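You operate a simulated robot arm through the tools that you are given. There is no shell and no other tool. Be economical: measure what you need, move in short steps, check, and stop when the job is done.

You are at the controls of a simulated robot arm. One attempt, no reset.

Task
Work at the mail screen alone: keyboard and mouse before it, the other two screens off.
Fine: Slide the keyboard; mouse within a hand's width of it.

It is judged by the outcome, as a careful person would: the job done as asked, and still so three seconds after it is handed in. It fails if anything else is knocked over, pushed out of place, dropped, spilled or broken.

Robot
A 5-joint arm with a two-finger parallel gripper on a trunk, on a base that drives. Base frame: it is fixed to the floor where the robot stands at the start and does not move with it; the origin is under the middle of the robot, x ahead of it, y to its left, z up; the surface under the hand at the start is at about z = 0.76. Lengths are in m, angles in rad, forces in N, time in s.
It reaches about 1.134 m from its shoulder. Its first joint turns from -2.601 to 2.601 rad. Places, roughly: blue plug (3x2x6 cm) [0.7, 0.2, 0.8]; mail input key [0.7, 0.4, 0.8]; mail power key [0.7, 0.5, 0.8]; mail screen [0.8, 0.4, 1]; maps input key [0.7, -0.7, 0.8]; maps power key [0.7, -0.6, 0.8]; maps screen [0.8, -0.6, 1]; orange plug (3x2x6 cm) [0.7, 0.2, 0.8]; purple plug (3x2x6 cm) [0.7, 0.1, 0.8]; top of the computer desk [0.5, 0, 0.8]; work input key [0.7, -0.2, 0.8]; work power key [0.7, 0, 0.8]. Payload 1.57 kg.
Tool frame: the origin (TCP) lies between the finger pads and is the grasp point; the fingertips stand 0.03 m ahead of it; z points along the fingers, y is the line along which they close. The gripper opens to 0.11 m. The fingers are 0.024 m wide and 0.012 m thick; the gripper's body (0.048 by 0.112 m) begins 0.078 m behind the TCP.
Orientation is that of the tool frame in the base frame, as [roll, pitch, yaw] about the fixed x, y, z axes, in that order (R = Rz(yaw) Ry(pitch) Rx(roll)). With the fingers straight down and closing along the base's y, the tool's x points along the base's -x, its y along +y and its z along -z.

Tools
- The arm moves only by the tool apply_moves. Its argument "plan" is a list of rows, each an object of numbers (a shift or turn left out is 0, a gripper value left out holds the last): "tx", "ty", "tz": the shift along the tool's x, y, z in m; "rx", "ry", "rz": the turn, a rotation vector about the tool's x, y, z in rad; "gripper": the finger opening in m, from 0 to 0.11. In form: [{"tx": .., "ty": .., "tz": .., "rx": .., "ry": .., "rz": .., "gripper": ..}, ...]. A call has 1 to 20 rows; each row shifts and turns the commanded pose from where the row before left it, along the tool's axes as they then stand. Each row takes 0.2 s and may step no farther than 0.05 m and 0.15 rad from the row before; otherwise, or with a gripper value out of range, the whole call is refused. A pose out of reach is approached as far as the arm can. The call stops where the force on the tool passes 40 N (or 10 N more than at its start, if that is more) or the arm is blocked; 0.2 s more then pass. The fingers move at their own pace (about 0.153 m/s each) and stop on an object; they squeeze with about 32 N. The grip force told is the motor's: it shows also when the fingers shut on nothing. Time passes only in rows, and 0.2 s behind the last, so rows that do not move let the fingers close. It gives the time, the measured TCP pose, the force on the tool (base axes), the opening and the grip force at its end, in the units of the frame above (readings bear some noise), with the torque about the TCP (base axes, N m) and any sound that the robot's microphone picked up.
- Cameras (640 x 400 px; columns grow to the right, rows downward): "scene" is now at [0.0264, 0.1505, 1.8142]; the picture's right is [-0.22, -0.98, 0.00], its down [-0.80, 0.18, -0.58] and it looks along [0.56, -0.13, -0.82] (base axes); focal length 268 px, centre (320, 200). "wrist" rides on the gripper at [0.07, 0.016, -0.141] in the tool frame; the picture's right is [-0.23, 0.97, 0.00], its down [-0.86, -0.20, -0.48] and it looks along [-0.47, -0.11, 0.88] (tool axes); focal length 222 px, centre (320, 200). There is no depth. A picture from a camera that has moved, and an enlarged one, comes with that camera's place and axes in the base frame and with its lens.
- camera(camera): a new picture of that camera. The clock stands still meanwhile.
- raise_lower(by): slides the trunk up (or, below 0, down) by that many m; the arm and the scene camera ride with it, the base frame stays. It gives what a move gives, with no picture.
- drive_base(legs): drives the robot by 1 to 6 legs, each [ahead, turn to the left] in m and rad, along the robot's own axes; the way and the turn of a leg run together, so that a leg with both is an arc; at most 1.5 m and 3.142 rad a leg. The arm and the cameras ride along, it lands a little off, and it stops where it bumps. It gives what a move gives.
- head_to(pan, tilt): turns the head with the scene camera to pan (to the left, within 2.705 rad either way) and tilt (down, from -0.506 to 1.204), counted from straight ahead of the robot. It gives what a move gives.
- inspect(camera, box): a new picture of the part [left, top, right, bottom] of that camera's present view, enlarged. The clock stands still meanwhile.
- close_job(): hands the job in; it is judged then, once.

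Work in short steps. Places have to be worked out from the pictures, the camera data and where the tool is seen: move nearer, look again, correct. Check each grasp and each placing, and mend what went wrong. You have 120 turns and 82 pictures in all, those below and enlarged ones among them. Open the gripper and draw the arm clear of the work before you hand the job in, unless the task says otherwise; then end with one line.

The tools are called after "Call:" by a JSON object that holds its "api" and its "payload". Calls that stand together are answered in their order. apply_moves: Moves the arm, as the interface text tells. Its arguments: {"type":"object","properties":{"plan":{"type":"array","items":{"type":"object","properties":{"tx":{"type":"number"},"ty":{"type":"number"},"tz":{"type":"number"},"rx":{"type":"number"},"ry":{"type":"number"},"rz":{"type":"number"},"gripper":{"type":"number"}}}}},"required":["plan"]} The other tools are called the same way: raise_lower (by) slides the trunk up or down; drive_base (legs) drives the base; head_to (pan, tilt) turns the head that bears the scene camera; camera (camera) takes a picture; inspect (camera, box) takes an enlarged picture of a part of a camera's view; close_job () hands the job in.

At the start:

```text
time: 0.0
ee_pos: [0.5805, -0.1034, 1.1083]
tcp_rot: [3.142, 0.0, -3.126]
wrist_force: [-0.7, 0.6, 0.2]
ft_torque: [-0.01, -0.02, 0.02]
gripper_width: 0.1099
grip_force: 0.1
trunk travel left (down, up): [-0.842, 0.128]
robot x, y, heading: [0.0005, -0.003, -0.004]
head pan, tilt: [-0.218, 0.955]
```

scene: 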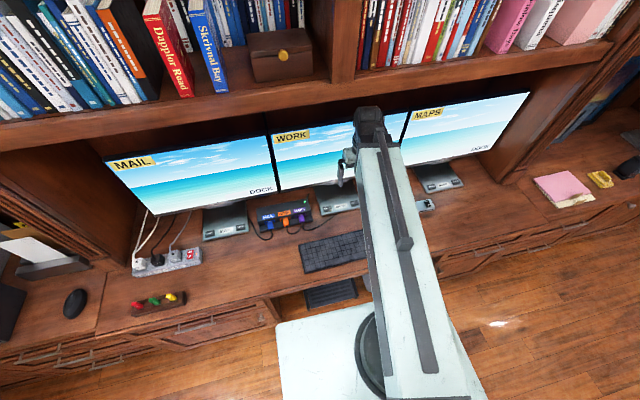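
wrist: 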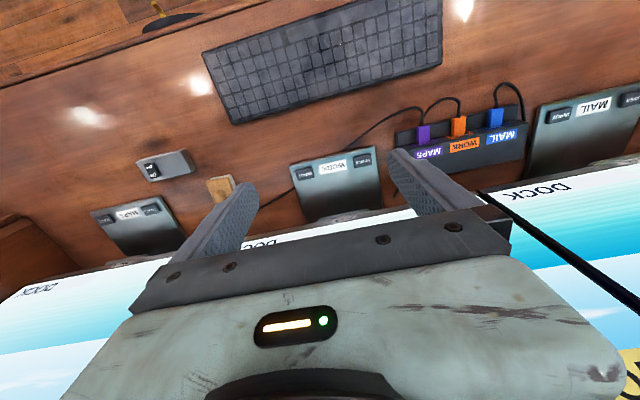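

The view shows three screens with stand bases bearing keys, the keyboard in the middle, and dark mouse-like things at far left and far right. I look closer at each.

Call:
{"api": "inspect", "payload": {"camera": "scene", "box": [0, 200, 220, 340]}}

Call:
{"api": "inspect", "payload": {"camera": "scene", "box": [200, 170, 380, 310]}}

Call:
{"api": "inspect", "payload": {"camera": "scene", "box": [400, 120, 640, 260]}}

Call:
{"api": "inspect", "payload": {"camera": "wrist", "box": [80, 60, 400, 260]}}

```text
2.86 times, centred on (110, 270) of scene
camera zoom: at [0.0264, 0.1505, 1.8142], right [-0.22, -0.98, 0.0], down [-0.8, 0.18, -0.58], along [0.56, -0.13, -0.82], focal length 765 px, centre (920, 0)
```

zoom: 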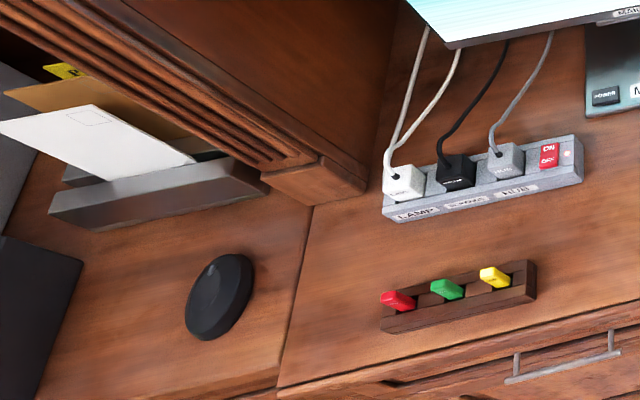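

```text
2.86 times, centred on (290, 240) of scene
camera zoom: at [0.0264, 0.1505, 1.8142], right [-0.22, -0.98, 0.0], down [-0.8, 0.18, -0.58], along [0.56, -0.13, -0.82], focal length 765 px, centre (406, 86)
```

zoom: 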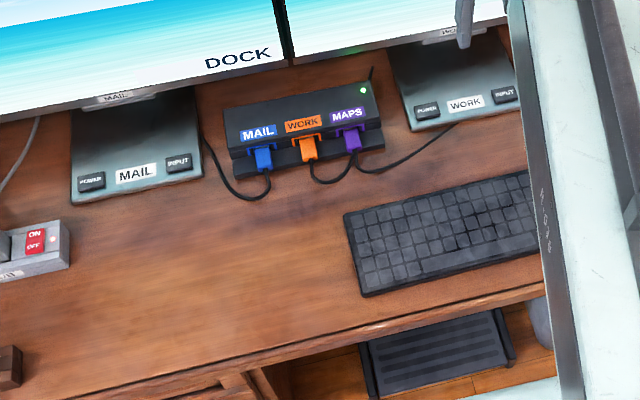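

```text
2.67 times, centred on (520, 190) of scene
camera zoom: at [0.0264, 0.1505, 1.8142], right [-0.22, -0.98, 0.0], down [-0.8, 0.18, -0.58], along [0.56, -0.13, -0.82], focal length 714 px, centre (-213, 227)
```

zoom: 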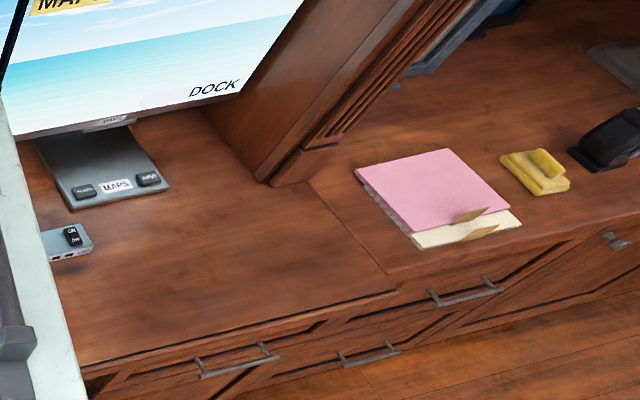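

```text
2.00 times, centred on (240, 160) of wrist
camera zoom: at [0.5113, -0.089, 1.2504], right [0.21, 0.98, 0.0], down [0.86, -0.19, 0.48], along [0.47, -0.1, -0.88], focal length 444 px, centre (480, 280)
```

zoom: 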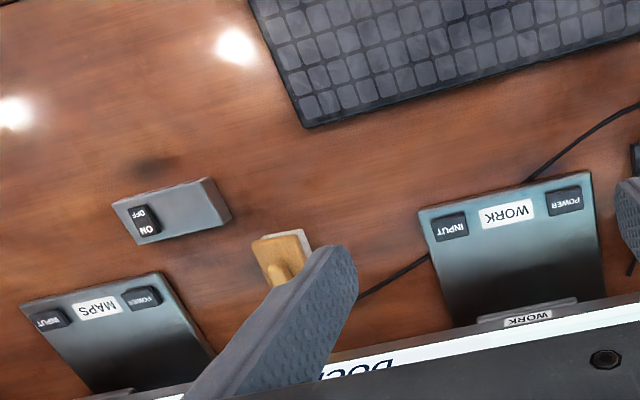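

The mouse is at left, about (0.48, 0.98), and the keyboard spans roughly y −0.28..0.13 at x 0.43–0.55. The work power key is near (0.68, −0.03). I'll close the fingers, move over the key, tilt the fingers forward so the gripper body leans away from the screen, and look.

Call:
{"api": "apply_moves", "payload": {"plan": [{"ty": 0.04, "gripper": 0}, {"ty": 0.035, "tz": 0.04}, {"tz": 0.04, "ry": -0.13}, {"ry": -0.13}, {"ry": -0.13}, {}]}}

Call:
{"api": "camera", "payload": {"camera": "wrist"}}

Call:
{"api": "camera", "payload": {"camera": "scene"}}

```text
refused: row 2 steps farther than a row can; nothing moved
```

```text
75 pictures are left
camera wrist: at [0.5113, -0.089, 1.2504], right [0.21, 0.98, 0.0], down [0.86, -0.19, 0.48], along [0.47, -0.1, -0.88], focal length 222 px, centre (320, 200)
```

wrist: 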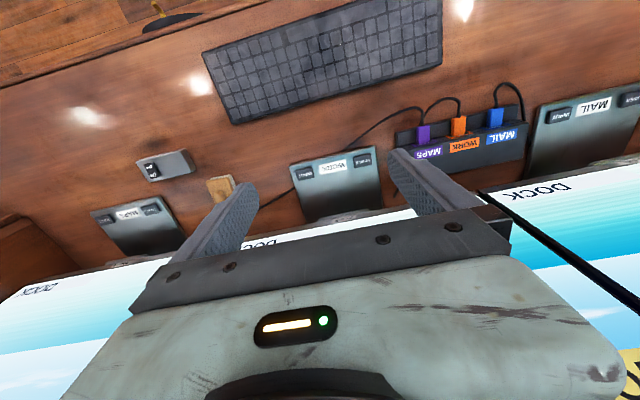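

```text
74 pictures are left
camera scene: at [0.0264, 0.1505, 1.8142], right [-0.22, -0.98, 0.0], down [-0.8, 0.18, -0.58], along [0.56, -0.13, -0.82], focal length 268 px, centre (320, 200)
```

scene: 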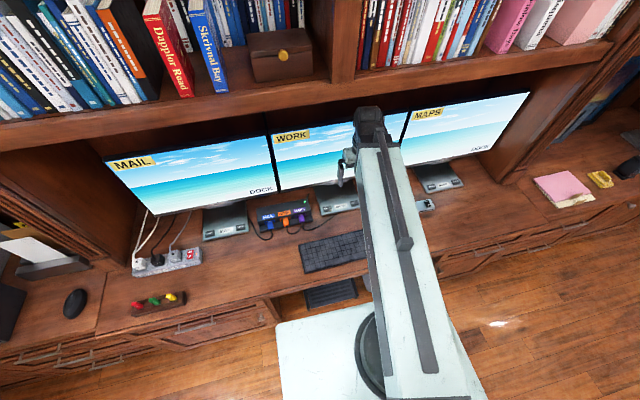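

A row was too long; I repeat the same move with smaller rows.

Call:
{"api": "apply_moves", "payload": {"plan": [{"ty": 0.04, "gripper": 0}, {"ty": 0.035}, {"tz": 0.04}, {"tz": 0.04, "ry": -0.13}, {"ry": -0.13}, {"ry": -0.13}, {}]}}

Call:
{"api": "camera", "payload": {"camera": "wrist"}}

```text
time: 1.6
ee_pos: [0.6636, -0.0336, 1.1267]
tcp_rot: [-3.141, 0.388, -3.126]
wrist_force: [0.2, -0.1, 0.7]
ft_torque: [0.0, 0.03, 0.0]
gripper_width: 0.0001
grip_force: 21.4
out of reach, approached as far as the arm can: row 3, 4, 5, 6
trunk travel left (down, up): [-0.842, 0.128]
robot x, y, heading: [-0.0006, -0.0042, -0.002]
head pan, tilt: [-0.218, 0.955]
```

```text
73 pictures are left
camera wrist: at [0.5451, -0.0196, 1.2312], right [0.19, 0.98, 0.09], down [0.61, -0.19, 0.77], along [0.77, -0.1, -0.64], focal length 222 px, centre (320, 200)
```

wrist: 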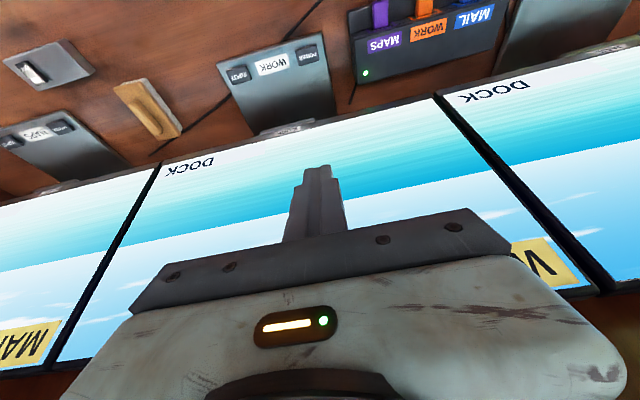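

Work power key again computes to (0.684, −0.031). The arm can't go lower at this trunk height, so I back off 6 cm and lower the trunk 0.22.

Call:
{"api": "apply_moves", "payload": {"plan": [{"tx": 0.0277, "tz": -0.0114}, {"tx": 0.0277, "tz": -0.0114}, {}]}}

Call:
{"api": "raise_lower", "payload": {"by": -0.22}}

Call:
{"api": "camera", "payload": {"camera": "wrist"}}

Call:
{"api": "camera", "payload": {"camera": "scene"}}

```text
time: 2.4
ee_pos: [0.6637, -0.0355, 1.1268]
tcp_rot: [3.141, 0.387, -3.124]
wrist_force: [-0.2, -1.0, -0.6]
ft_torque: [0.05, 0.04, 0.02]
gripper_width: 0.0001
grip_force: 21.4
out of reach, approached as far as the arm can: row 1, 2
trunk travel left (down, up): [-0.842, 0.128]
robot x, y, heading: [0.0007, -0.0014, -0.001]
head pan, tilt: [-0.218, 0.955]
```

```text
time: 4.7
ee_pos: [0.6628, -0.0361, 0.9056]
tcp_rot: [3.141, 0.387, -3.126]
wrist_force: [-0.2, 0.9, -0.5]
ft_torque: [0.0, -0.02, 0.0]
gripper_width: 0.0002
grip_force: 21.3
trunk travel left (down, up): [-0.622, 0.348]
robot x, y, heading: [0.007, -0.0057, -0.003]
head pan, tilt: [-0.218, 0.955]
```

```text
72 pictures are left
camera wrist: at [0.5449, -0.0216, 1.0113], right [0.19, 0.98, 0.09], down [0.61, -0.19, 0.77], along [0.77, -0.1, -0.64], focal length 222 px, centre (320, 200)
```

wrist: 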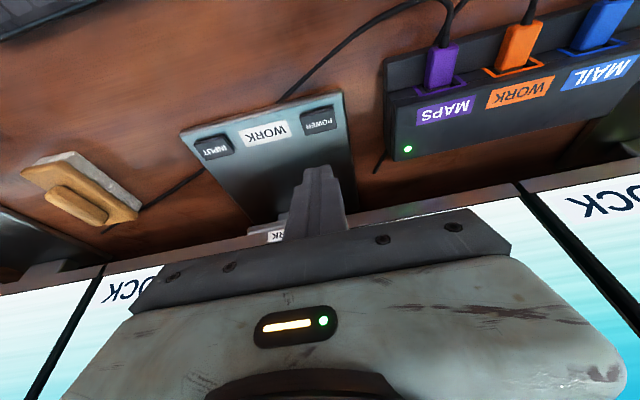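

```text
71 pictures are left
camera scene: at [0.0263, 0.1504, 1.5943], right [-0.22, -0.98, 0.0], down [-0.8, 0.18, -0.58], along [0.56, -0.13, -0.82], focal length 268 px, centre (320, 200)
```

scene: 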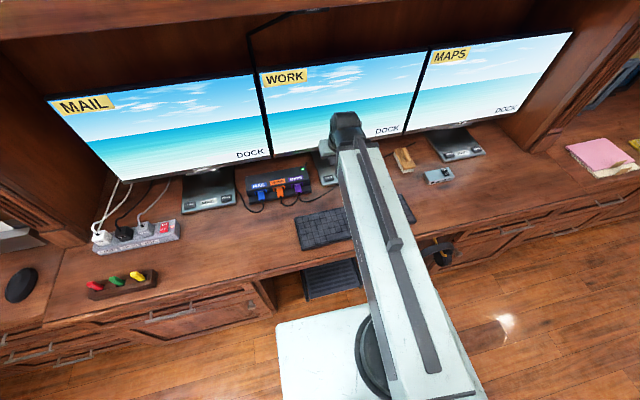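

Key fits at (0.682, −0.028) with fingertips about 9 cm above. I step halfway down and check the reading.

Call:
{"api": "apply_moves", "payload": {"plan": [{"tx": 0.007, "tz": 0.022, "ty": 0.006}, {"tx": 0.007, "tz": 0.022}, {}]}}

```text
time: 5.5
ee_pos: [0.6636, -0.0307, 0.9065]
tcp_rot: [-3.14, 0.387, -3.124]
wrist_force: [0.5, 0.0, 1.0]
ft_torque: [-0.03, 0.02, 0.02]
gripper_width: 0.0001
grip_force: 21.5
out of reach, approached as far as the arm can: row 1, 2
trunk travel left (down, up): [-0.622, 0.348]
robot x, y, heading: [0.0, -0.002, 0.002]
head pan, tilt: [-0.218, 0.955]
```

The arm is at a joint limit at this posture, so I'll nudge forward 7 mm and use the trunk for the descent.

Call:
{"api": "apply_moves", "payload": {"plan": [{"tx": -0.0065, "tz": 0.0026}, {}]}}

Call:
{"api": "raise_lower", "payload": {"by": -0.06}}

Call:
{"api": "camera", "payload": {"camera": "wrist"}}

```text
time: 6.1
ee_pos: [0.6708, -0.0303, 0.9062]
tcp_rot: [3.141, 0.389, -3.125]
wrist_force: [0.3, 0.1, 0.3]
ft_torque: [-0.03, 0.01, 0.01]
gripper_width: 0.0
grip_force: 21.3
trunk travel left (down, up): [-0.622, 0.348]
robot x, y, heading: [-0.0019, -0.0024, 0.001]
head pan, tilt: [-0.218, 0.955]
```

```text
time: 7.1
ee_pos: [0.6704, -0.03, 0.846]
tcp_rot: [-3.14, 0.389, -3.125]
wrist_force: [0.8, -0.4, -0.2]
ft_torque: [-0.05, 0.01, -0.02]
gripper_width: 0.0
grip_force: 21.3
trunk travel left (down, up): [-0.562, 0.408]
robot x, y, heading: [0.0006, -0.0002, -0.009]
head pan, tilt: [-0.218, 0.955]
```

```text
70 pictures are left
camera wrist: at [0.5529, -0.0153, 0.9512], right [0.19, 0.98, 0.09], down [0.61, -0.19, 0.77], along [0.77, -0.1, -0.64], focal length 222 px, centre (320, 200)
```

wrist: 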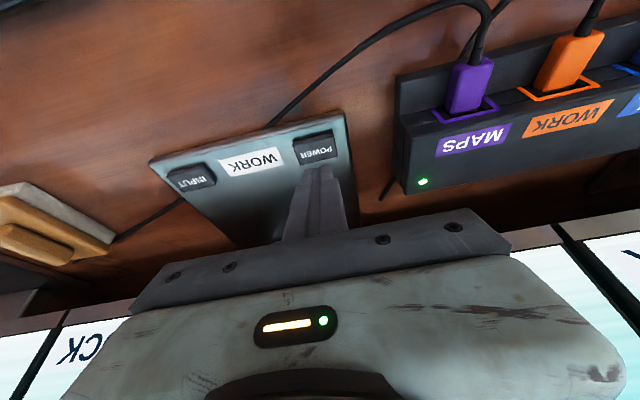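

Fingertips are centred over the POWER key about 3 cm above. Now I try going down with the arm in small steps (force stop guards).

Call:
{"api": "apply_moves", "payload": {"plan": [{"tx": 0.0057, "tz": 0.0139}, {}]}}

```text
time: 7.7
ee_pos: [0.6704, -0.0284, 0.8467]
tcp_rot: [3.141, 0.389, -3.125]
wrist_force: [0.2, 0.1, -0.6]
ft_torque: [0.0, -0.02, -0.02]
gripper_width: 0.0
grip_force: 21.8
out of reach, approached as far as the arm can: row 1
trunk travel left (down, up): [-0.562, 0.408]
robot x, y, heading: [0.0001, -0.0029, 0.003]
head pan, tilt: [-0.218, 0.955]
```

Still limited; I use the trunk in small steps.

Call:
{"api": "raise_lower", "payload": {"by": -0.022}}

Call:
{"api": "camera", "payload": {"camera": "wrist"}}

```text
time: 8.4
ee_pos: [0.6712, -0.0293, 0.8257]
tcp_rot: [3.14, 0.389, -3.126]
wrist_force: [0.8, -0.1, -0.4]
ft_torque: [0.02, -0.04, 0.0]
gripper_width: 0.0
grip_force: 21.6
trunk travel left (down, up): [-0.54, 0.43]
robot x, y, heading: [-0.0015, -0.0034, -0.001]
head pan, tilt: [-0.218, 0.955]
```

```text
69 pictures are left
camera wrist: at [0.5529, -0.0153, 0.9292], right [0.19, 0.98, 0.09], down [0.61, -0.19, 0.77], along [0.77, -0.1, -0.64], focal length 222 px, centre (320, 200)
```

wrist: 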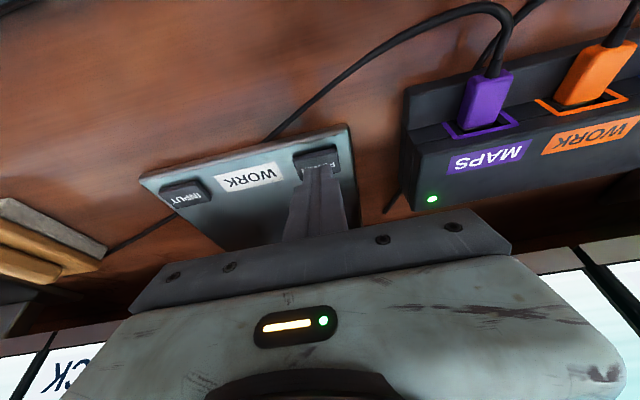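

Still about a centimetre above, well aligned. Down 8 mm more.

Call:
{"api": "raise_lower", "payload": {"by": -0.008}}

```text
time: 9.0
ee_pos: [0.6711, -0.0306, 0.8178]
tcp_rot: [-3.141, 0.388, -3.126]
wrist_force: [-0.2, 1.3, 0.3]
ft_torque: [-0.01, 0.01, -0.03]
gripper_width: 0.0
grip_force: 21.5
trunk travel left (down, up): [-0.532, 0.438]
robot x, y, heading: [-0.0016, -0.0048, -0.006]
head pan, tilt: [-0.218, 0.955]
```

Call:
{"api": "raise_lower", "payload": {"by": -0.005}}

Call:
{"api": "inspect", "payload": {"camera": "wrist", "box": [220, 100, 420, 230]}}

```text
time: 9.5
ee_pos: [0.6703, -0.0289, 0.8134]
tcp_rot: [-3.141, 0.39, -3.125]
wrist_force: [0.6, -0.8, -0.2]
ft_torque: [0.0, 0.03, -0.03]
gripper_width: 0.0
grip_force: 21.5
trunk travel left (down, up): [-0.527, 0.443]
robot x, y, heading: [-0.0006, -0.0018, -0.001]
head pan, tilt: [-0.218, 0.955]
```

```text
3.08 times, centred on (320, 165) of wrist
camera zoom: at [0.5529, -0.0153, 0.9162], right [0.19, 0.98, 0.09], down [0.61, -0.19, 0.77], along [0.77, -0.1, -0.64], focal length 684 px, centre (320, 308)
```

zoom: 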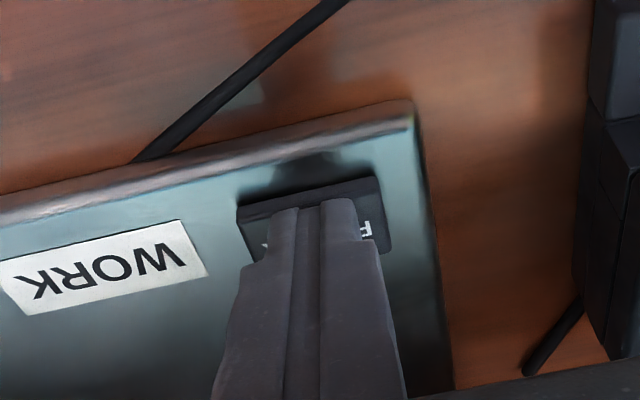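

The fingers are right over the key, almost touching. Another 4 mm.

Call:
{"api": "raise_lower", "payload": {"by": -0.004}}

```text
time: 10.1
ee_pos: [0.6702, -0.0302, 0.8077]
tcp_rot: [-3.14, 0.388, -3.126]
wrist_force: [0.6, -0.7, 4.2]
ft_torque: [0.03, -0.01, 0.0]
gripper_width: 0.0
grip_force: 20.6
trunk travel left (down, up): [-0.523, 0.447]
robot x, y, heading: [0.0029, -0.0042, -0.002]
head pan, tilt: [-0.218, 0.955]
heard: click
```

A click was heard. I raise back and check the screen.

Call:
{"api": "raise_lower", "payload": {"by": 0.15}}

Call:
{"api": "camera", "payload": {"camera": "scene"}}

Call:
{"api": "camera", "payload": {"camera": "wrist"}}

```text
time: 11.8
ee_pos: [0.6703, -0.0309, 0.9579]
tcp_rot: [-3.141, 0.39, -3.125]
wrist_force: [-0.8, 0.6, 0.1]
ft_torque: [0.0, 0.0, 0.01]
gripper_width: 0.0
grip_force: 21.2
trunk travel left (down, up): [-0.673, 0.297]
robot x, y, heading: [0.001, -0.0015, -0.002]
head pan, tilt: [-0.218, 0.955]
```

```text
67 pictures are left
camera scene: at [0.0264, 0.1505, 1.6452], right [-0.22, -0.98, 0.0], down [-0.8, 0.18, -0.58], along [0.56, -0.13, -0.82], focal length 268 px, centre (320, 200)
```

scene: 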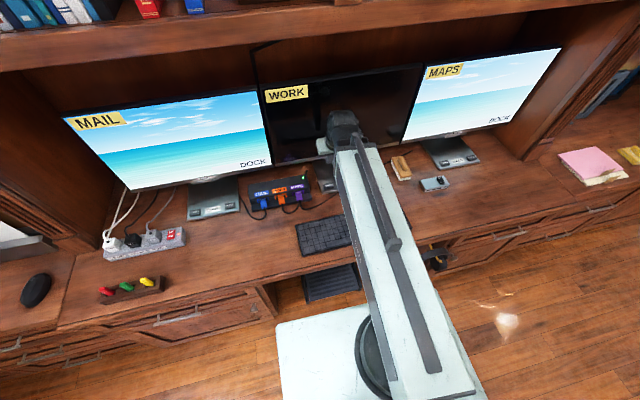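

```text
66 pictures are left
camera wrist: at [0.5529, -0.0153, 1.0621], right [0.19, 0.98, 0.09], down [0.61, -0.19, 0.77], along [0.77, -0.1, -0.64], focal length 222 px, centre (320, 200)
```

wrist: 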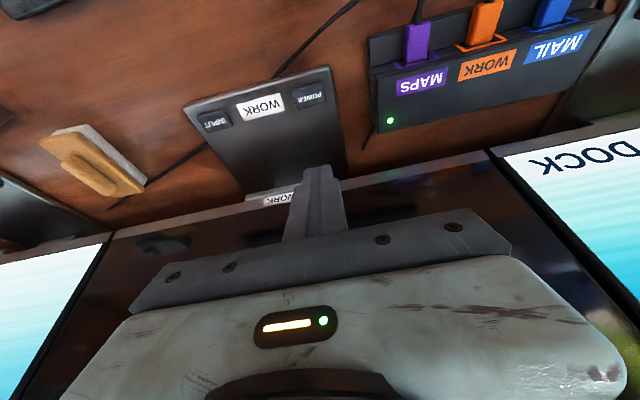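

Work screen is off and the others still on. Now I swing the arm about the base axis toward the maps power key near (0.697, −0.557), keeping the same tilt.

Call:
{"api": "apply_moves", "payload": {"plan": [{"ty": -0.047, "rx": 0.0265, "rz": 0.0648}, {"ty": -0.047, "rx": 0.0265, "rz": 0.0648}, {"ty": -0.047, "rx": 0.0265, "rz": 0.0648}, {"ty": -0.047, "rx": 0.0265, "rz": 0.0648}, {"ty": -0.047, "rx": 0.0265, "rz": 0.0648}, {"ty": -0.047, "rx": 0.0265, "rz": 0.0648}, {"ty": -0.047, "rx": 0.0265, "rz": 0.0648}, {"ty": -0.047, "rx": 0.0265, "rz": 0.0648}, {"ty": -0.047, "rx": 0.0265, "rz": 0.0648}, {}]}}

Call:
{"api": "camera", "payload": {"camera": "wrist"}}

```text
time: 14.0
ee_pos: [0.5615, -0.4297, 0.9577]
tcp_rot: [3.141, 0.389, 2.528]
wrist_force: [-0.8, -0.8, -0.4]
ft_torque: [0.0, -0.03, -0.01]
gripper_width: 0.0001
grip_force: 21.7
trunk travel left (down, up): [-0.673, 0.297]
robot x, y, heading: [-0.0019, -0.0017, 0.002]
head pan, tilt: [-0.218, 0.955]
```

```text
65 pictures are left
camera wrist: at [0.4741, -0.3491, 1.0622], right [0.73, 0.67, 0.09], down [0.38, -0.51, 0.77], along [0.56, -0.53, -0.64], focal length 222 px, centre (320, 200)
```

wrist: 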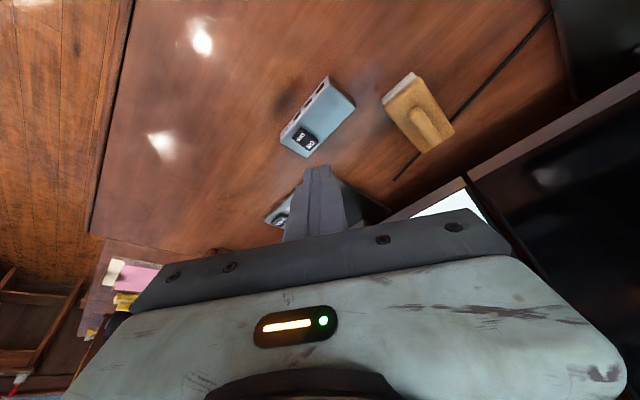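

The maps base lies just ahead behind the fingers. I extend outward ~12 cm with a small sideways correction and look.

Call:
{"api": "apply_moves", "payload": {"plan": [{"tx": -0.037, "tz": 0.0151, "ty": -0.009}, {"tx": -0.037, "tz": 0.0151, "ty": -0.009}, {"tx": -0.037, "tz": 0.0151, "ty": -0.009}, {}]}}

Call:
{"api": "camera", "payload": {"camera": "wrist"}}

Call:
{"api": "camera", "payload": {"camera": "scene"}}

```text
time: 15.0
ee_pos: [0.6444, -0.5245, 0.9574]
tcp_rot: [3.141, 0.386, 2.53]
wrist_force: [0.0, -0.4, -0.3]
ft_torque: [-0.01, -0.03, 0.02]
gripper_width: 0.0004
grip_force: 21.7
trunk travel left (down, up): [-0.673, 0.297]
robot x, y, heading: [-0.0001, -0.0034, -0.001]
head pan, tilt: [-0.218, 0.955]
```

```text
64 pictures are left
camera wrist: at [0.5569, -0.4423, 1.0621], right [0.73, 0.68, 0.09], down [0.38, -0.51, 0.77], along [0.56, -0.53, -0.64], focal length 222 px, centre (320, 200)
```

wrist: 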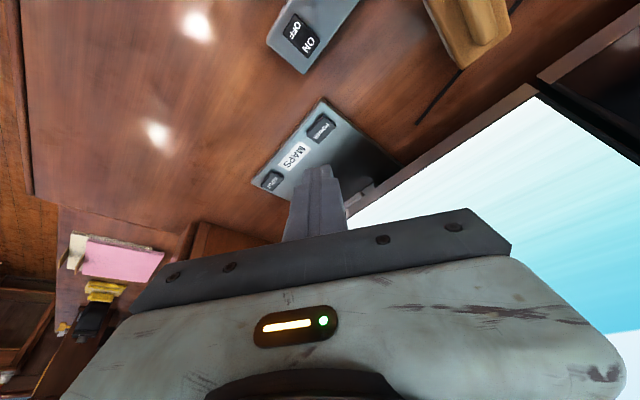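

```text
63 pictures are left
camera scene: at [0.0265, 0.1502, 1.6453], right [-0.22, -0.98, 0.0], down [-0.8, 0.18, -0.58], along [0.56, -0.13, -0.82], focal length 268 px, centre (320, 200)
```

scene: 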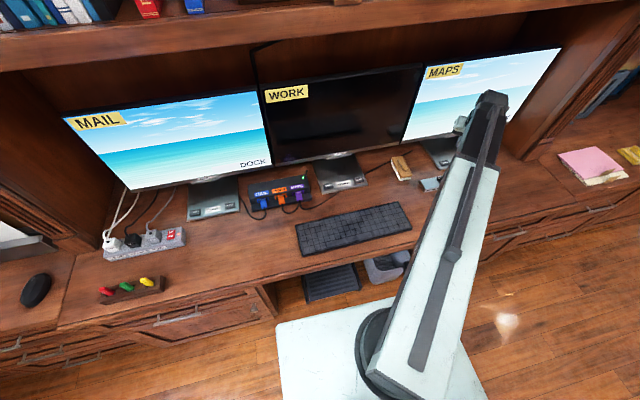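

POWER key of maps computes to (0.695, −0.556). I move the tip over it and go down 10 cm.

Call:
{"api": "apply_moves", "payload": {"plan": [{"tx": -0.0445, "tz": 0.018, "ty": 0.003}, {"tx": 0.0184, "tz": 0.0454}, {"tx": 0.0184, "tz": 0.0454}, {}]}}

Call:
{"api": "camera", "payload": {"camera": "wrist"}}

```text
time: 16.0
ee_pos: [0.6841, -0.5474, 0.9574]
tcp_rot: [3.141, 0.389, 2.527]
wrist_force: [-0.1, -0.7, -0.3]
ft_torque: [-0.03, 0.02, -0.04]
gripper_width: 0.0001
grip_force: 21.4
out of reach, approached as far as the arm can: row 2, 3
trunk travel left (down, up): [-0.673, 0.297]
robot x, y, heading: [0.0033, -0.0032, 0.001]
head pan, tilt: [-0.218, 0.955]
```

```text
62 pictures are left
camera wrist: at [0.5977, -0.4663, 1.0622], right [0.73, 0.68, 0.09], down [0.38, -0.51, 0.77], along [0.56, -0.53, -0.64], focal length 222 px, centre (320, 200)
```

wrist: 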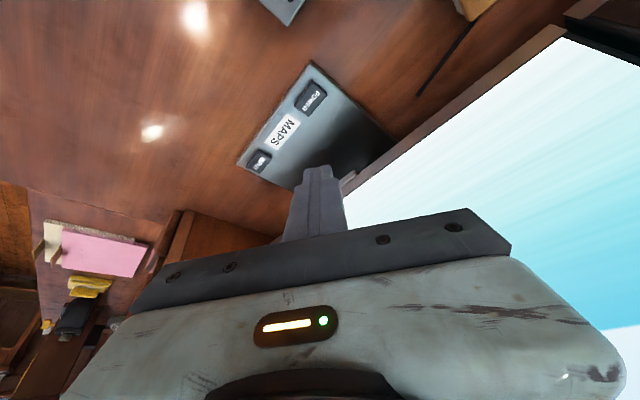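

Downward is limited by the arm relative to the trunk; tip is over the key at (0.693, −0.554). I lower the trunk.

Call:
{"api": "raise_lower", "payload": {"by": -0.125}}

Call:
{"api": "inspect", "payload": {"camera": "wrist", "box": [220, 90, 420, 220]}}

```text
time: 17.5
ee_pos: [0.6847, -0.5482, 0.8321]
tcp_rot: [3.141, 0.389, 2.527]
wrist_force: [0.5, 0.3, -0.4]
ft_torque: [-0.02, -0.01, -0.05]
gripper_width: 0.0
grip_force: 21.0
trunk travel left (down, up): [-0.548, 0.422]
robot x, y, heading: [-0.0019, -0.004, -0.0]
head pan, tilt: [-0.218, 0.955]
```

```text
3.08 times, centred on (320, 155) of wrist
camera zoom: at [0.5975, -0.4664, 0.9372], right [0.73, 0.68, 0.09], down [0.38, -0.51, 0.77], along [0.56, -0.53, -0.64], focal length 684 px, centre (320, 338)
```

zoom: 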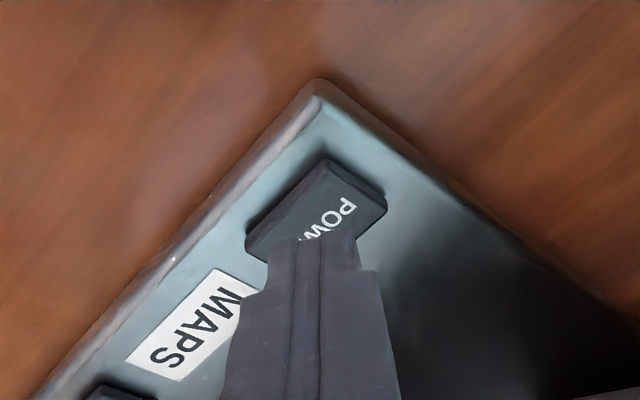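

Well lined up over the key. Down another 20 mm, then 6 mm to press.

Call:
{"api": "raise_lower", "payload": {"by": -0.018}}

Call:
{"api": "inspect", "payload": {"camera": "wrist", "box": [220, 90, 420, 220]}}

```text
time: 18.2
ee_pos: [0.6843, -0.5485, 0.8145]
tcp_rot: [-3.14, 0.389, 2.527]
wrist_force: [0.4, -0.8, -0.4]
ft_torque: [0.05, -0.01, 0.0]
gripper_width: 0.0
grip_force: 21.4
trunk travel left (down, up): [-0.53, 0.44]
robot x, y, heading: [-0.0015, -0.0022, -0.005]
head pan, tilt: [-0.218, 0.955]
```

```text
3.08 times, centred on (320, 155) of wrist
camera zoom: at [0.5975, -0.4664, 0.9192], right [0.73, 0.68, 0.09], down [0.38, -0.51, 0.77], along [0.56, -0.53, -0.64], focal length 684 px, centre (320, 338)
```

zoom: 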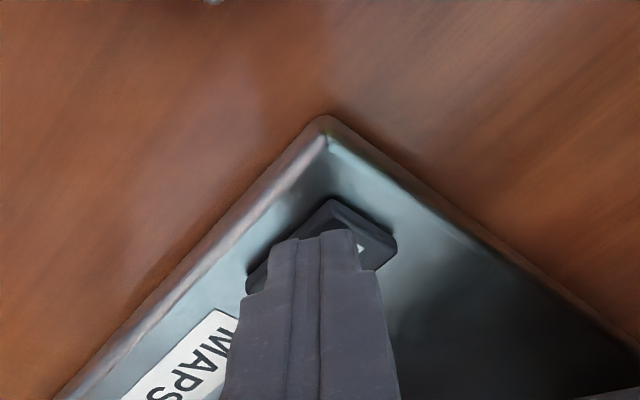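

Fingers squarely over the key; press.

Call:
{"api": "raise_lower", "payload": {"by": -0.006}}

```text
time: 18.7
ee_pos: [0.6849, -0.5477, 0.8086]
tcp_rot: [3.141, 0.389, 2.526]
wrist_force: [-1.0, -0.7, 2.5]
ft_torque: [0.03, -0.01, -0.01]
gripper_width: 0.0
grip_force: 21.2
trunk travel left (down, up): [-0.524, 0.446]
robot x, y, heading: [0.0014, -0.005, -0.003]
head pan, tilt: [-0.218, 0.955]
heard: click
```

Click. Raise clear and check.

Call:
{"api": "raise_lower", "payload": {"by": 0.2}}

Call:
{"api": "camera", "payload": {"camera": "scene"}}

```text
time: 20.9
ee_pos: [0.6849, -0.5494, 1.0092]
tcp_rot: [-3.141, 0.389, 2.528]
wrist_force: [-0.5, -0.2, -0.2]
ft_torque: [-0.01, 0.04, -0.03]
gripper_width: 0.0
grip_force: 21.5
trunk travel left (down, up): [-0.724, 0.246]
robot x, y, heading: [0.0014, -0.0023, -0.002]
head pan, tilt: [-0.218, 0.955]
```

```text
59 pictures are left
camera scene: at [0.0264, 0.1504, 1.6962], right [-0.22, -0.98, 0.0], down [-0.8, 0.18, -0.58], along [0.56, -0.13, -0.82], focal length 268 px, centre (320, 200)
```

scene: 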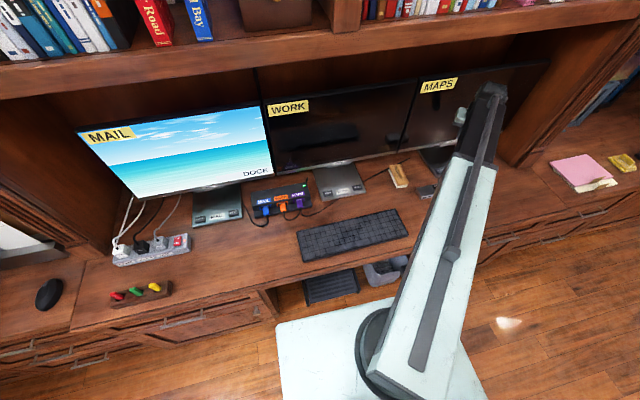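

Both other screens are off. Now I measure the keyboard, rack and strip with a clear enlarged view.

Call:
{"api": "inspect", "payload": {"camera": "scene", "box": [100, 170, 420, 320]}}

Call:
{"api": "inspect", "payload": {"camera": "scene", "box": [0, 220, 200, 345]}}

```text
2.00 times, centred on (260, 245) of scene
camera zoom: at [0.0264, 0.1504, 1.6962], right [-0.22, -0.98, 0.0], down [-0.8, 0.18, -0.58], along [0.56, -0.13, -0.82], focal length 536 px, centre (440, 110)
```

zoom: 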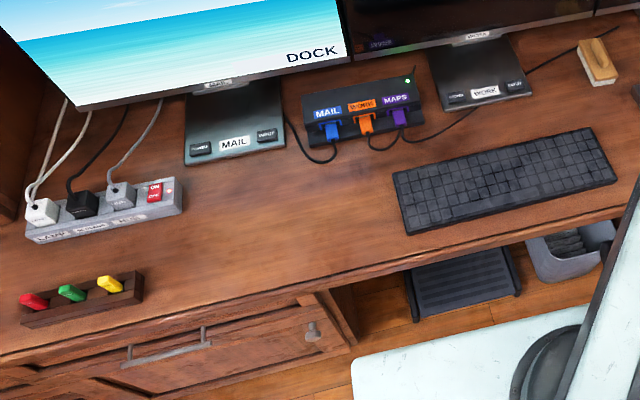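

```text
3.20 times, centred on (100, 282) of scene
camera zoom: at [0.0264, 0.1504, 1.6962], right [-0.22, -0.98, 0.0], down [-0.8, 0.18, -0.58], along [0.56, -0.13, -0.82], focal length 857 px, centre (1024, -64)
```

zoom: 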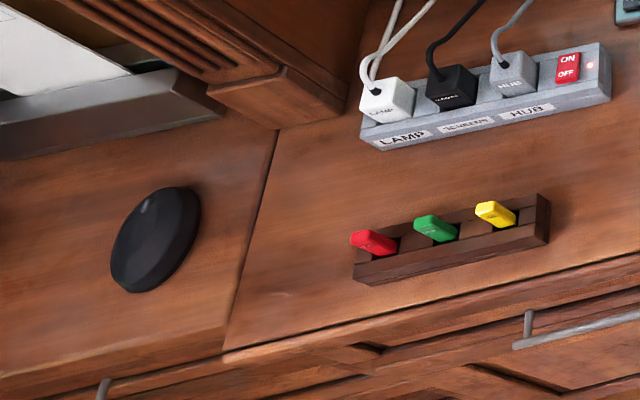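

Measured: keyboard x 0.405–0.53, y −0.30..0.125; rack right end y≈0.583 (x 0.39–0.435); power strip x≥0.535, y≥0.52; mail stand centre y≈0.423. The keyboard's left end can go to about y 0.565. I'll push its right end with two spread fingers; the arm needs more radius, so I back the base off 0.25 m.

Call:
{"api": "drive_base", "payload": {"legs": [[-0.25, 0]]}}

Call:
{"api": "camera", "payload": {"camera": "scene"}}

```text
time: 22.7
ee_pos: [0.4423, -0.5453, 1.0095]
tcp_rot: [3.141, 0.389, 2.536]
wrist_force: [0.7, -0.2, -0.3]
ft_torque: [0.03, -0.02, 0.0]
gripper_width: 0.0
grip_force: 21.0
trunk travel left (down, up): [-0.724, 0.246]
robot x, y, heading: [-0.2473, -0.0021, 0.001]
head pan, tilt: [-0.218, 0.955]
```

```text
56 pictures are left
camera scene: at [-0.2174, 0.1507, 1.6962], right [-0.22, -0.98, 0.0], down [-0.8, 0.18, -0.58], along [0.56, -0.12, -0.82], focal length 268 px, centre (320, 200)
```

scene: 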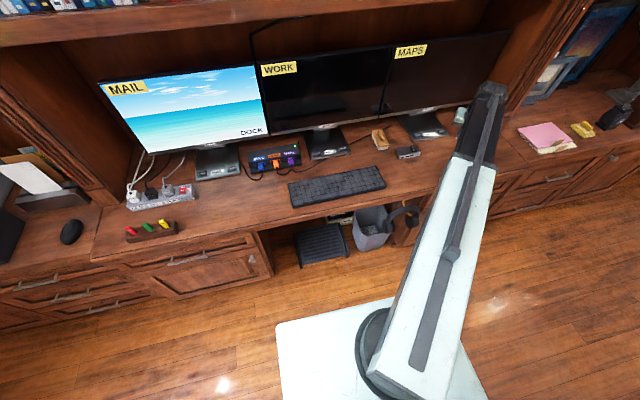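

Base backed up 0.25. Now I straighten the tool vertical and spin it so the fingers are spread along x, camera trailing, opening 8 cm.

Call:
{"api": "apply_moves", "payload": {"plan": [{"ry": 0.13, "gripper": 0.08}, {"ry": 0.13}, {"ry": 0.129}, {"rz": -0.1468}, {"rz": -0.1468}, {"rz": -0.1468}, {"rz": -0.1468}, {"rz": -0.1468}, {"rz": -0.1468}, {"rz": -0.1468}, {"rz": -0.1468}, {"rz": -0.1468}, {"rz": -0.1468}, {"rz": -0.1468}, {"rz": -0.1468}, {"rz": -0.1468}, {"rz": -0.1468}, {"rz": -0.1468}, {}]}}

```text
time: 26.7
ee_pos: [0.4435, -0.5462, 0.9923]
tcp_rot: [3.141, 0.0, -1.547]
wrist_force: [0.5, 0.6, -0.3]
ft_torque: [-0.01, 0.02, 0.01]
gripper_width: 0.0797
grip_force: 0.0
out of reach, approached as far as the arm can: row 1, 2
trunk travel left (down, up): [-0.724, 0.246]
robot x, y, heading: [-0.2478, -0.0034, 0.001]
head pan, tilt: [-0.218, 0.955]
```

Spun correctly. Move to behind the keyboard's right end at about (0.476, −0.37) and look.

Call:
{"api": "apply_moves", "payload": {"plan": [{"tx": -0.044, "ty": -0.0093}, {"tx": -0.044, "ty": -0.0093}, {"tx": -0.044, "ty": -0.0093}, {"tx": -0.044, "ty": -0.0093}, {}]}}

Call:
{"api": "raise_lower", "payload": {"by": -0.1}}

Call:
{"api": "camera", "payload": {"camera": "wrist"}}

```text
time: 27.9
ee_pos: [0.4769, -0.369, 0.9902]
tcp_rot: [3.141, 0.0, -1.55]
wrist_force: [-0.1, -0.2, 0.2]
ft_torque: [-0.02, 0.04, 0.01]
gripper_width: 0.0798
grip_force: 0.1
trunk travel left (down, up): [-0.724, 0.246]
robot x, y, heading: [-0.2416, -0.002, -0.0]
head pan, tilt: [-0.218, 0.955]
```

```text
time: 29.2
ee_pos: [0.4775, -0.3701, 0.8907]
tcp_rot: [-3.141, 0.001, -1.549]
wrist_force: [0.1, -1.4, 0.7]
ft_torque: [-0.01, -0.01, 0.03]
gripper_width: 0.0803
grip_force: 0.1
trunk travel left (down, up): [-0.624, 0.346]
robot x, y, heading: [-0.2441, -0.0015, -0.004]
head pan, tilt: [-0.218, 0.955]
```

```text
55 pictures are left
camera wrist: at [0.4634, -0.4399, 1.0324], right [-0.98, 0.21, 0.0], down [0.18, 0.86, 0.48], along [0.1, 0.47, -0.88], focal length 222 px, centre (320, 200)
```

wrist: 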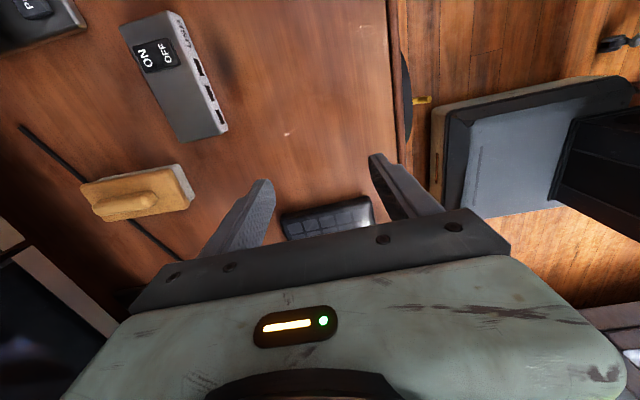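

Keyboard's right end centre is near x≈0.484. I shift 7 mm toward +x and lower so fingertips are just above the desk.

Call:
{"api": "apply_moves", "payload": {"plan": [{"ty": -0.007}, {}]}}

Call:
{"api": "raise_lower", "payload": {"by": -0.085}}

Call:
{"api": "camera", "payload": {"camera": "wrist"}}

```text
time: 29.8
ee_pos: [0.4862, -0.3685, 0.8909]
tcp_rot: [-3.141, 0.001, -1.55]
wrist_force: [0.1, 0.0, 0.3]
ft_torque: [-0.01, 0.01, 0.04]
gripper_width: 0.08
grip_force: 0.2
trunk travel left (down, up): [-0.624, 0.346]
robot x, y, heading: [-0.2437, -0.0019, 0.002]
head pan, tilt: [-0.218, 0.955]
```

```text
time: 31.0
ee_pos: [0.4863, -0.3692, 0.806]
tcp_rot: [-3.141, 0.001, -1.549]
wrist_force: [0.2, 0.3, 0.3]
ft_torque: [-0.03, 0.0, -0.01]
gripper_width: 0.0797
grip_force: 0.1
trunk travel left (down, up): [-0.539, 0.431]
robot x, y, heading: [-0.245, -0.002, 0.001]
head pan, tilt: [-0.218, 0.955]
```

```text
54 pictures are left
camera wrist: at [0.4708, -0.4388, 0.9474], right [-0.98, 0.21, 0.0], down [0.18, 0.86, 0.48], along [0.1, 0.47, -0.88], focal length 222 px, centre (320, 200)
```

wrist: 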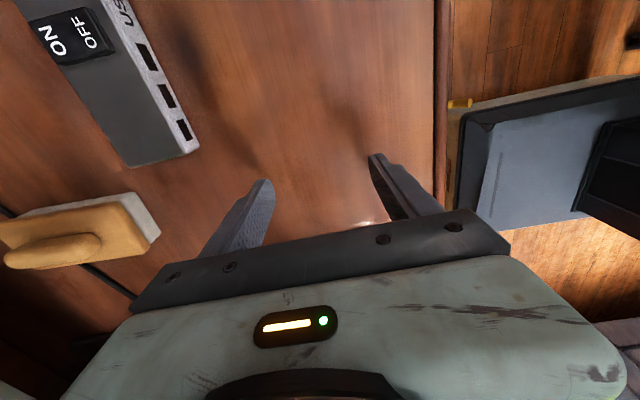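

Fingertips are about 1.5 cm above the desk; a little lower.

Call:
{"api": "raise_lower", "payload": {"by": -0.009}}

Call:
{"api": "apply_moves", "payload": {"plan": [{"tx": -0.02}, {"tx": -0.015}, {}]}}

Call:
{"api": "camera", "payload": {"camera": "wrist"}}

Call:
{"api": "inspect", "payload": {"camera": "scene", "box": [260, 120, 480, 260]}}

```text
time: 31.6
ee_pos: [0.487, -0.3687, 0.7973]
tcp_rot: [3.141, 0.002, -1.55]
wrist_force: [-0.3, 0.1, 0.2]
ft_torque: [0.01, -0.02, 0.02]
gripper_width: 0.0799
grip_force: 0.1
trunk travel left (down, up): [-0.53, 0.44]
robot x, y, heading: [-0.243, 0.0026, 0.003]
head pan, tilt: [-0.218, 0.955]
```

```text
time: 32.4
ee_pos: [0.4844, -0.3339, 0.798]
tcp_rot: [3.141, 0.0, -1.549]
wrist_force: [-0.1, 0.1, 0.8]
ft_torque: [-0.02, 0.0, -0.03]
gripper_width: 0.0799
grip_force: 0.1
trunk travel left (down, up): [-0.53, 0.44]
robot x, y, heading: [-0.243, -0.0013, 0.003]
head pan, tilt: [-0.218, 0.955]
```

```text
53 pictures are left
camera wrist: at [0.4702, -0.4038, 0.9384], right [-0.98, 0.21, 0.0], down [0.18, 0.86, 0.48], along [0.1, 0.47, -0.88], focal length 222 px, centre (320, 200)
```

wrist: 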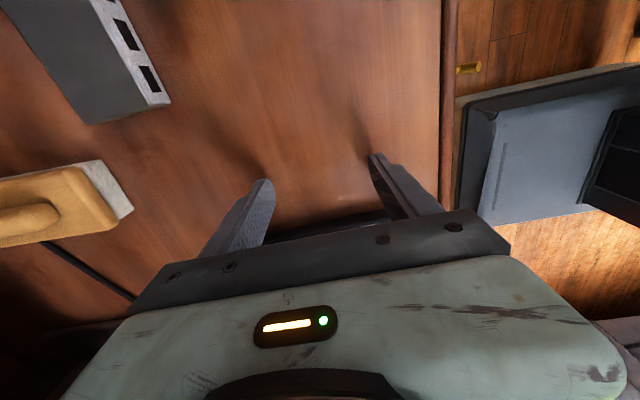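

```text
2.86 times, centred on (370, 190) of scene
camera zoom: at [-0.2173, 0.1507, 1.5022], right [-0.22, -0.98, 0.0], down [-0.8, 0.18, -0.58], along [0.56, -0.12, -0.82], focal length 765 px, centre (177, 229)
```

zoom: 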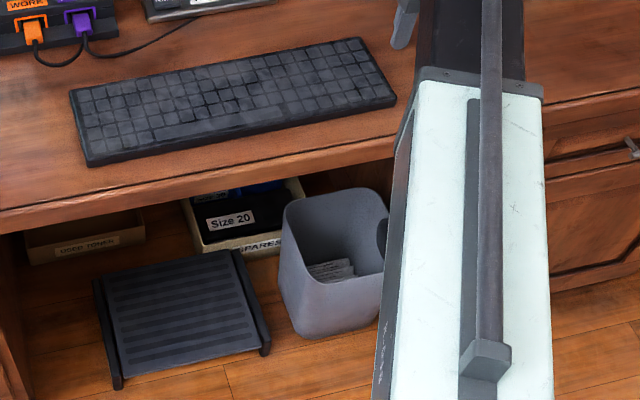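

The keyboard's end lies ahead between the fingers. I push gently ~10 cm and check.

Call:
{"api": "apply_moves", "payload": {"plan": [{"tx": -0.02}, {"tx": -0.02}, {"tx": -0.02}, {"tx": -0.02}, {"tx": -0.02}, {"tx": -0.02}, {}]}}

Call:
{"api": "camera", "payload": {"camera": "scene"}}

Call:
{"api": "camera", "payload": {"camera": "wrist"}}

```text
time: 34.0
ee_pos: [0.4837, -0.2122, 0.7974]
tcp_rot: [3.14, 0.0, -1.551]
wrist_force: [-0.3, 1.0, -0.8]
ft_torque: [0.01, 0.0, 0.01]
gripper_width: 0.0799
grip_force: 0.1
trunk travel left (down, up): [-0.53, 0.44]
robot x, y, heading: [-0.2438, -0.0041, 0.002]
head pan, tilt: [-0.218, 0.955]
```

```text
51 pictures are left
camera scene: at [-0.2173, 0.1507, 1.5022], right [-0.22, -0.98, 0.0], down [-0.8, 0.18, -0.58], along [0.56, -0.12, -0.82], focal length 268 px, centre (320, 200)
```

scene: 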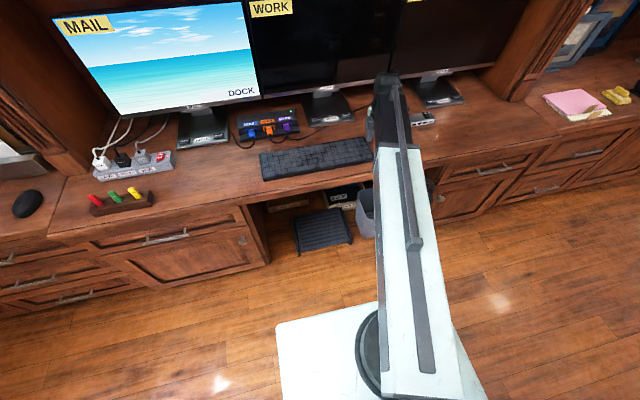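

```text
50 pictures are left
camera wrist: at [0.4679, -0.2822, 0.9384], right [-0.98, 0.21, 0.0], down [0.18, 0.86, 0.48], along [0.1, 0.47, -0.88], focal length 222 px, centre (320, 200)
```

wrist: 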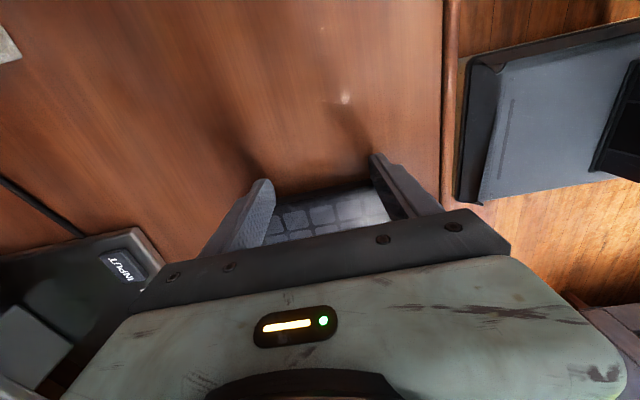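

Keyboard slid ~10 cm, staying straight (left end ≈0.22). Continue 20 cm.

Call:
{"api": "apply_moves", "payload": {"plan": [{"tx": -0.02}, {"tx": -0.02}, {"tx": -0.02}, {"tx": -0.02}, {"tx": -0.02}, {"tx": -0.02}, {"tx": -0.02}, {"tx": -0.02}, {"tx": -0.02}, {"tx": -0.02}, {}]}}

Call:
{"api": "inspect", "payload": {"camera": "scene", "box": [60, 110, 380, 230]}}

Call:
{"api": "camera", "payload": {"camera": "wrist"}}

```text
time: 36.4
ee_pos: [0.4786, -0.0149, 0.797]
tcp_rot: [3.141, -0.001, -1.55]
wrist_force: [-0.2, 0.5, 0.2]
ft_torque: [0.02, 0.02, -0.01]
gripper_width: 0.08
grip_force: 0.0
trunk travel left (down, up): [-0.53, 0.44]
robot x, y, heading: [-0.2449, 0.0012, 0.002]
head pan, tilt: [-0.218, 0.955]
```

```text
2.00 times, centred on (220, 170) of scene
camera zoom: at [-0.2173, 0.1507, 1.5022], right [-0.22, -0.98, 0.0], down [-0.8, 0.18, -0.58], along [0.56, -0.12, -0.82], focal length 536 px, centre (520, 260)
```

zoom: 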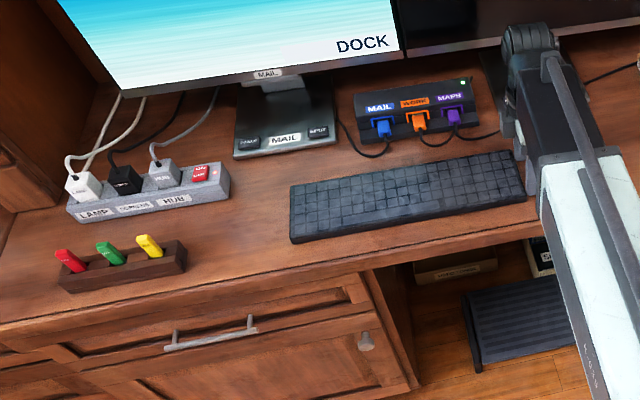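

```text
48 pictures are left
camera wrist: at [0.4637, -0.0839, 0.9384], right [-0.98, 0.21, 0.0], down [0.18, 0.86, 0.48], along [0.1, 0.47, -0.88], focal length 222 px, centre (320, 200)
```

wrist: 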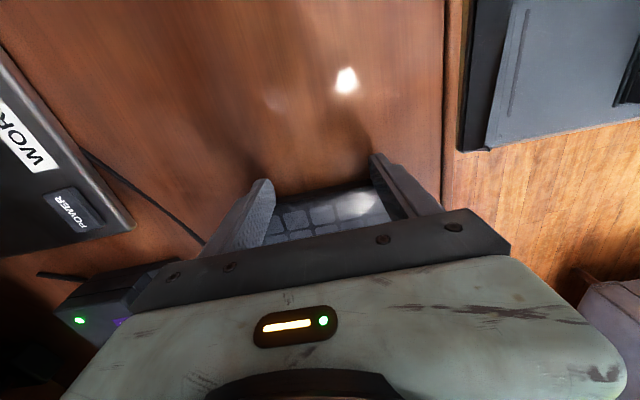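

Keyboard left end now ≈0.419; rack right end ≈0.587, strip corner ≈(0.54, 0.53). 14.5 cm more puts the left end at ≈0.565 with clearances of 2 cm and 3 cm. I push 12 cm then check.

Call:
{"api": "apply_moves", "payload": {"plan": [{"tx": -0.02}, {"tx": -0.02}, {"tx": -0.02}, {"tx": -0.02}, {"tx": -0.02}, {"tx": -0.02}, {}]}}

Call:
{"api": "inspect", "payload": {"camera": "scene", "box": [60, 110, 380, 230]}}

```text
time: 38.0
ee_pos: [0.4746, 0.1045, 0.7973]
tcp_rot: [-3.141, 0.002, -1.55]
wrist_force: [-0.3, -1.4, 1.3]
ft_torque: [-0.05, -0.01, 0.0]
gripper_width: 0.0801
grip_force: 0.1
trunk travel left (down, up): [-0.53, 0.44]
robot x, y, heading: [-0.243, -0.0026, 0.0]
head pan, tilt: [-0.218, 0.955]
```

```text
2.00 times, centred on (220, 170) of scene
camera zoom: at [-0.2173, 0.1505, 1.5023], right [-0.22, -0.98, 0.0], down [-0.8, 0.18, -0.58], along [0.56, -0.12, -0.82], focal length 536 px, centre (520, 260)
```

zoom: 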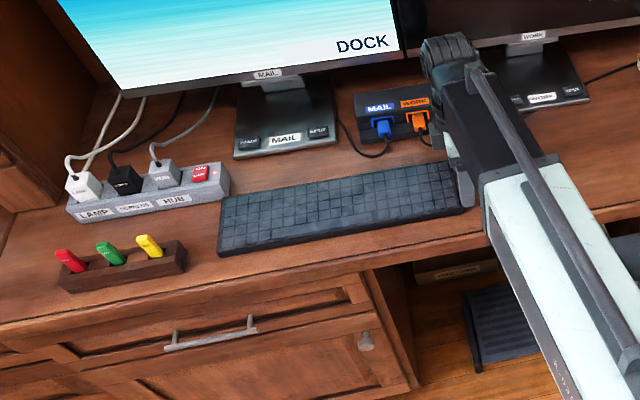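

Left end ≈0.538, clear of strip (2 cm). Push a last 2.3 cm, then draw back.

Call:
{"api": "apply_moves", "payload": {"plan": [{"tx": -0.012}, {"tx": -0.012}, {}, {"tx": 0.02}, {"tx": 0.03}, {"tx": 0.03}, {}]}}

Call:
{"api": "inspect", "payload": {"camera": "scene", "box": [60, 110, 380, 230]}}

```text
time: 39.6
ee_pos: [0.4778, 0.0495, 0.7968]
tcp_rot: [-3.14, -0.001, -1.55]
wrist_force: [0.5, 0.8, -0.4]
ft_torque: [0.03, -0.03, 0.01]
gripper_width: 0.0801
grip_force: 0.1
trunk travel left (down, up): [-0.53, 0.44]
robot x, y, heading: [-0.2428, -0.001, -0.002]
head pan, tilt: [-0.218, 0.955]
```

```text
2.00 times, centred on (220, 170) of scene
camera zoom: at [-0.2173, 0.1506, 1.5022], right [-0.22, -0.98, 0.0], down [-0.8, 0.18, -0.58], along [0.56, -0.12, -0.82], focal length 536 px, centre (520, 260)
```

zoom: 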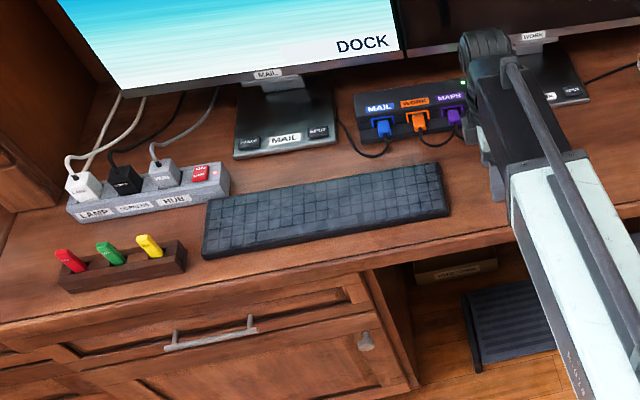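

Keyboard is at y≈0.15–0.56, x≈0.41–0.52, nothing disturbed. Now for the mouse: raise, then turn the base left to run parallel to the desk.

Call:
{"api": "raise_lower", "payload": {"by": 0.3}}

Call:
{"api": "drive_base", "payload": {"legs": [[0, 1.57]]}}

Call:
{"api": "head_to", "payload": {"pan": -0.3, "tilt": 0.8}}

Call:
{"api": "camera", "payload": {"camera": "scene"}}

```text
time: 42.6
ee_pos: [0.4771, 0.0507, 1.0972]
tcp_rot: [-3.14, -0.001, -1.549]
wrist_force: [-0.2, -0.9, 0.0]
ft_torque: [0.0, 0.01, -0.01]
gripper_width: 0.08
grip_force: 0.2
trunk travel left (down, up): [-0.83, 0.14]
robot x, y, heading: [-0.241, -0.0004, 0.004]
head pan, tilt: [-0.218, 0.955]
```

```text
time: 46.8
ee_pos: [-0.2903, 0.7195, 1.0972]
tcp_rot: [-3.14, 0.0, 0.013]
wrist_force: [-0.2, 0.2, 1.0]
ft_torque: [-0.01, -0.01, -0.03]
gripper_width: 0.0803
grip_force: 0.0
trunk travel left (down, up): [-0.83, 0.14]
robot x, y, heading: [-0.2207, -0.0033, 1.559]
head pan, tilt: [-0.218, 0.955]
```

```text
time: 47.5
ee_pos: [-0.2886, 0.7193, 1.0958]
tcp_rot: [3.141, 0.0, 0.011]
wrist_force: [-0.4, 0.1, -0.3]
ft_torque: [0.0, 0.0, -0.03]
gripper_width: 0.08
grip_force: 0.1
trunk travel left (down, up): [-0.83, 0.14]
robot x, y, heading: [-0.2223, -0.0031, 1.555]
head pan, tilt: [-0.3, 0.799]
```

```text
45 pictures are left
camera scene: at [-0.3685, 0.0314, 1.8141], right [0.95, -0.31, 0.0], down [-0.22, -0.68, -0.7], along [0.21, 0.66, -0.72], focal length 268 px, centre (320, 200)
```

scene: 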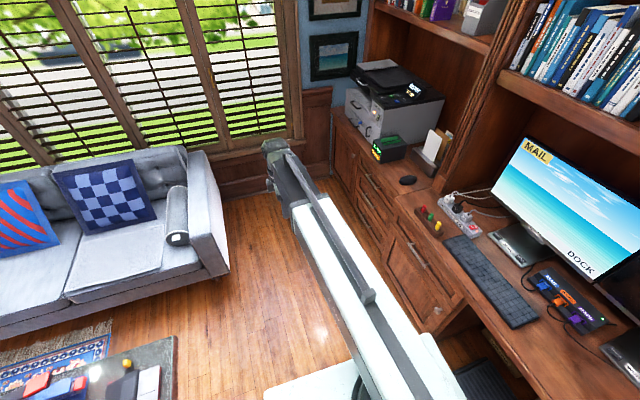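

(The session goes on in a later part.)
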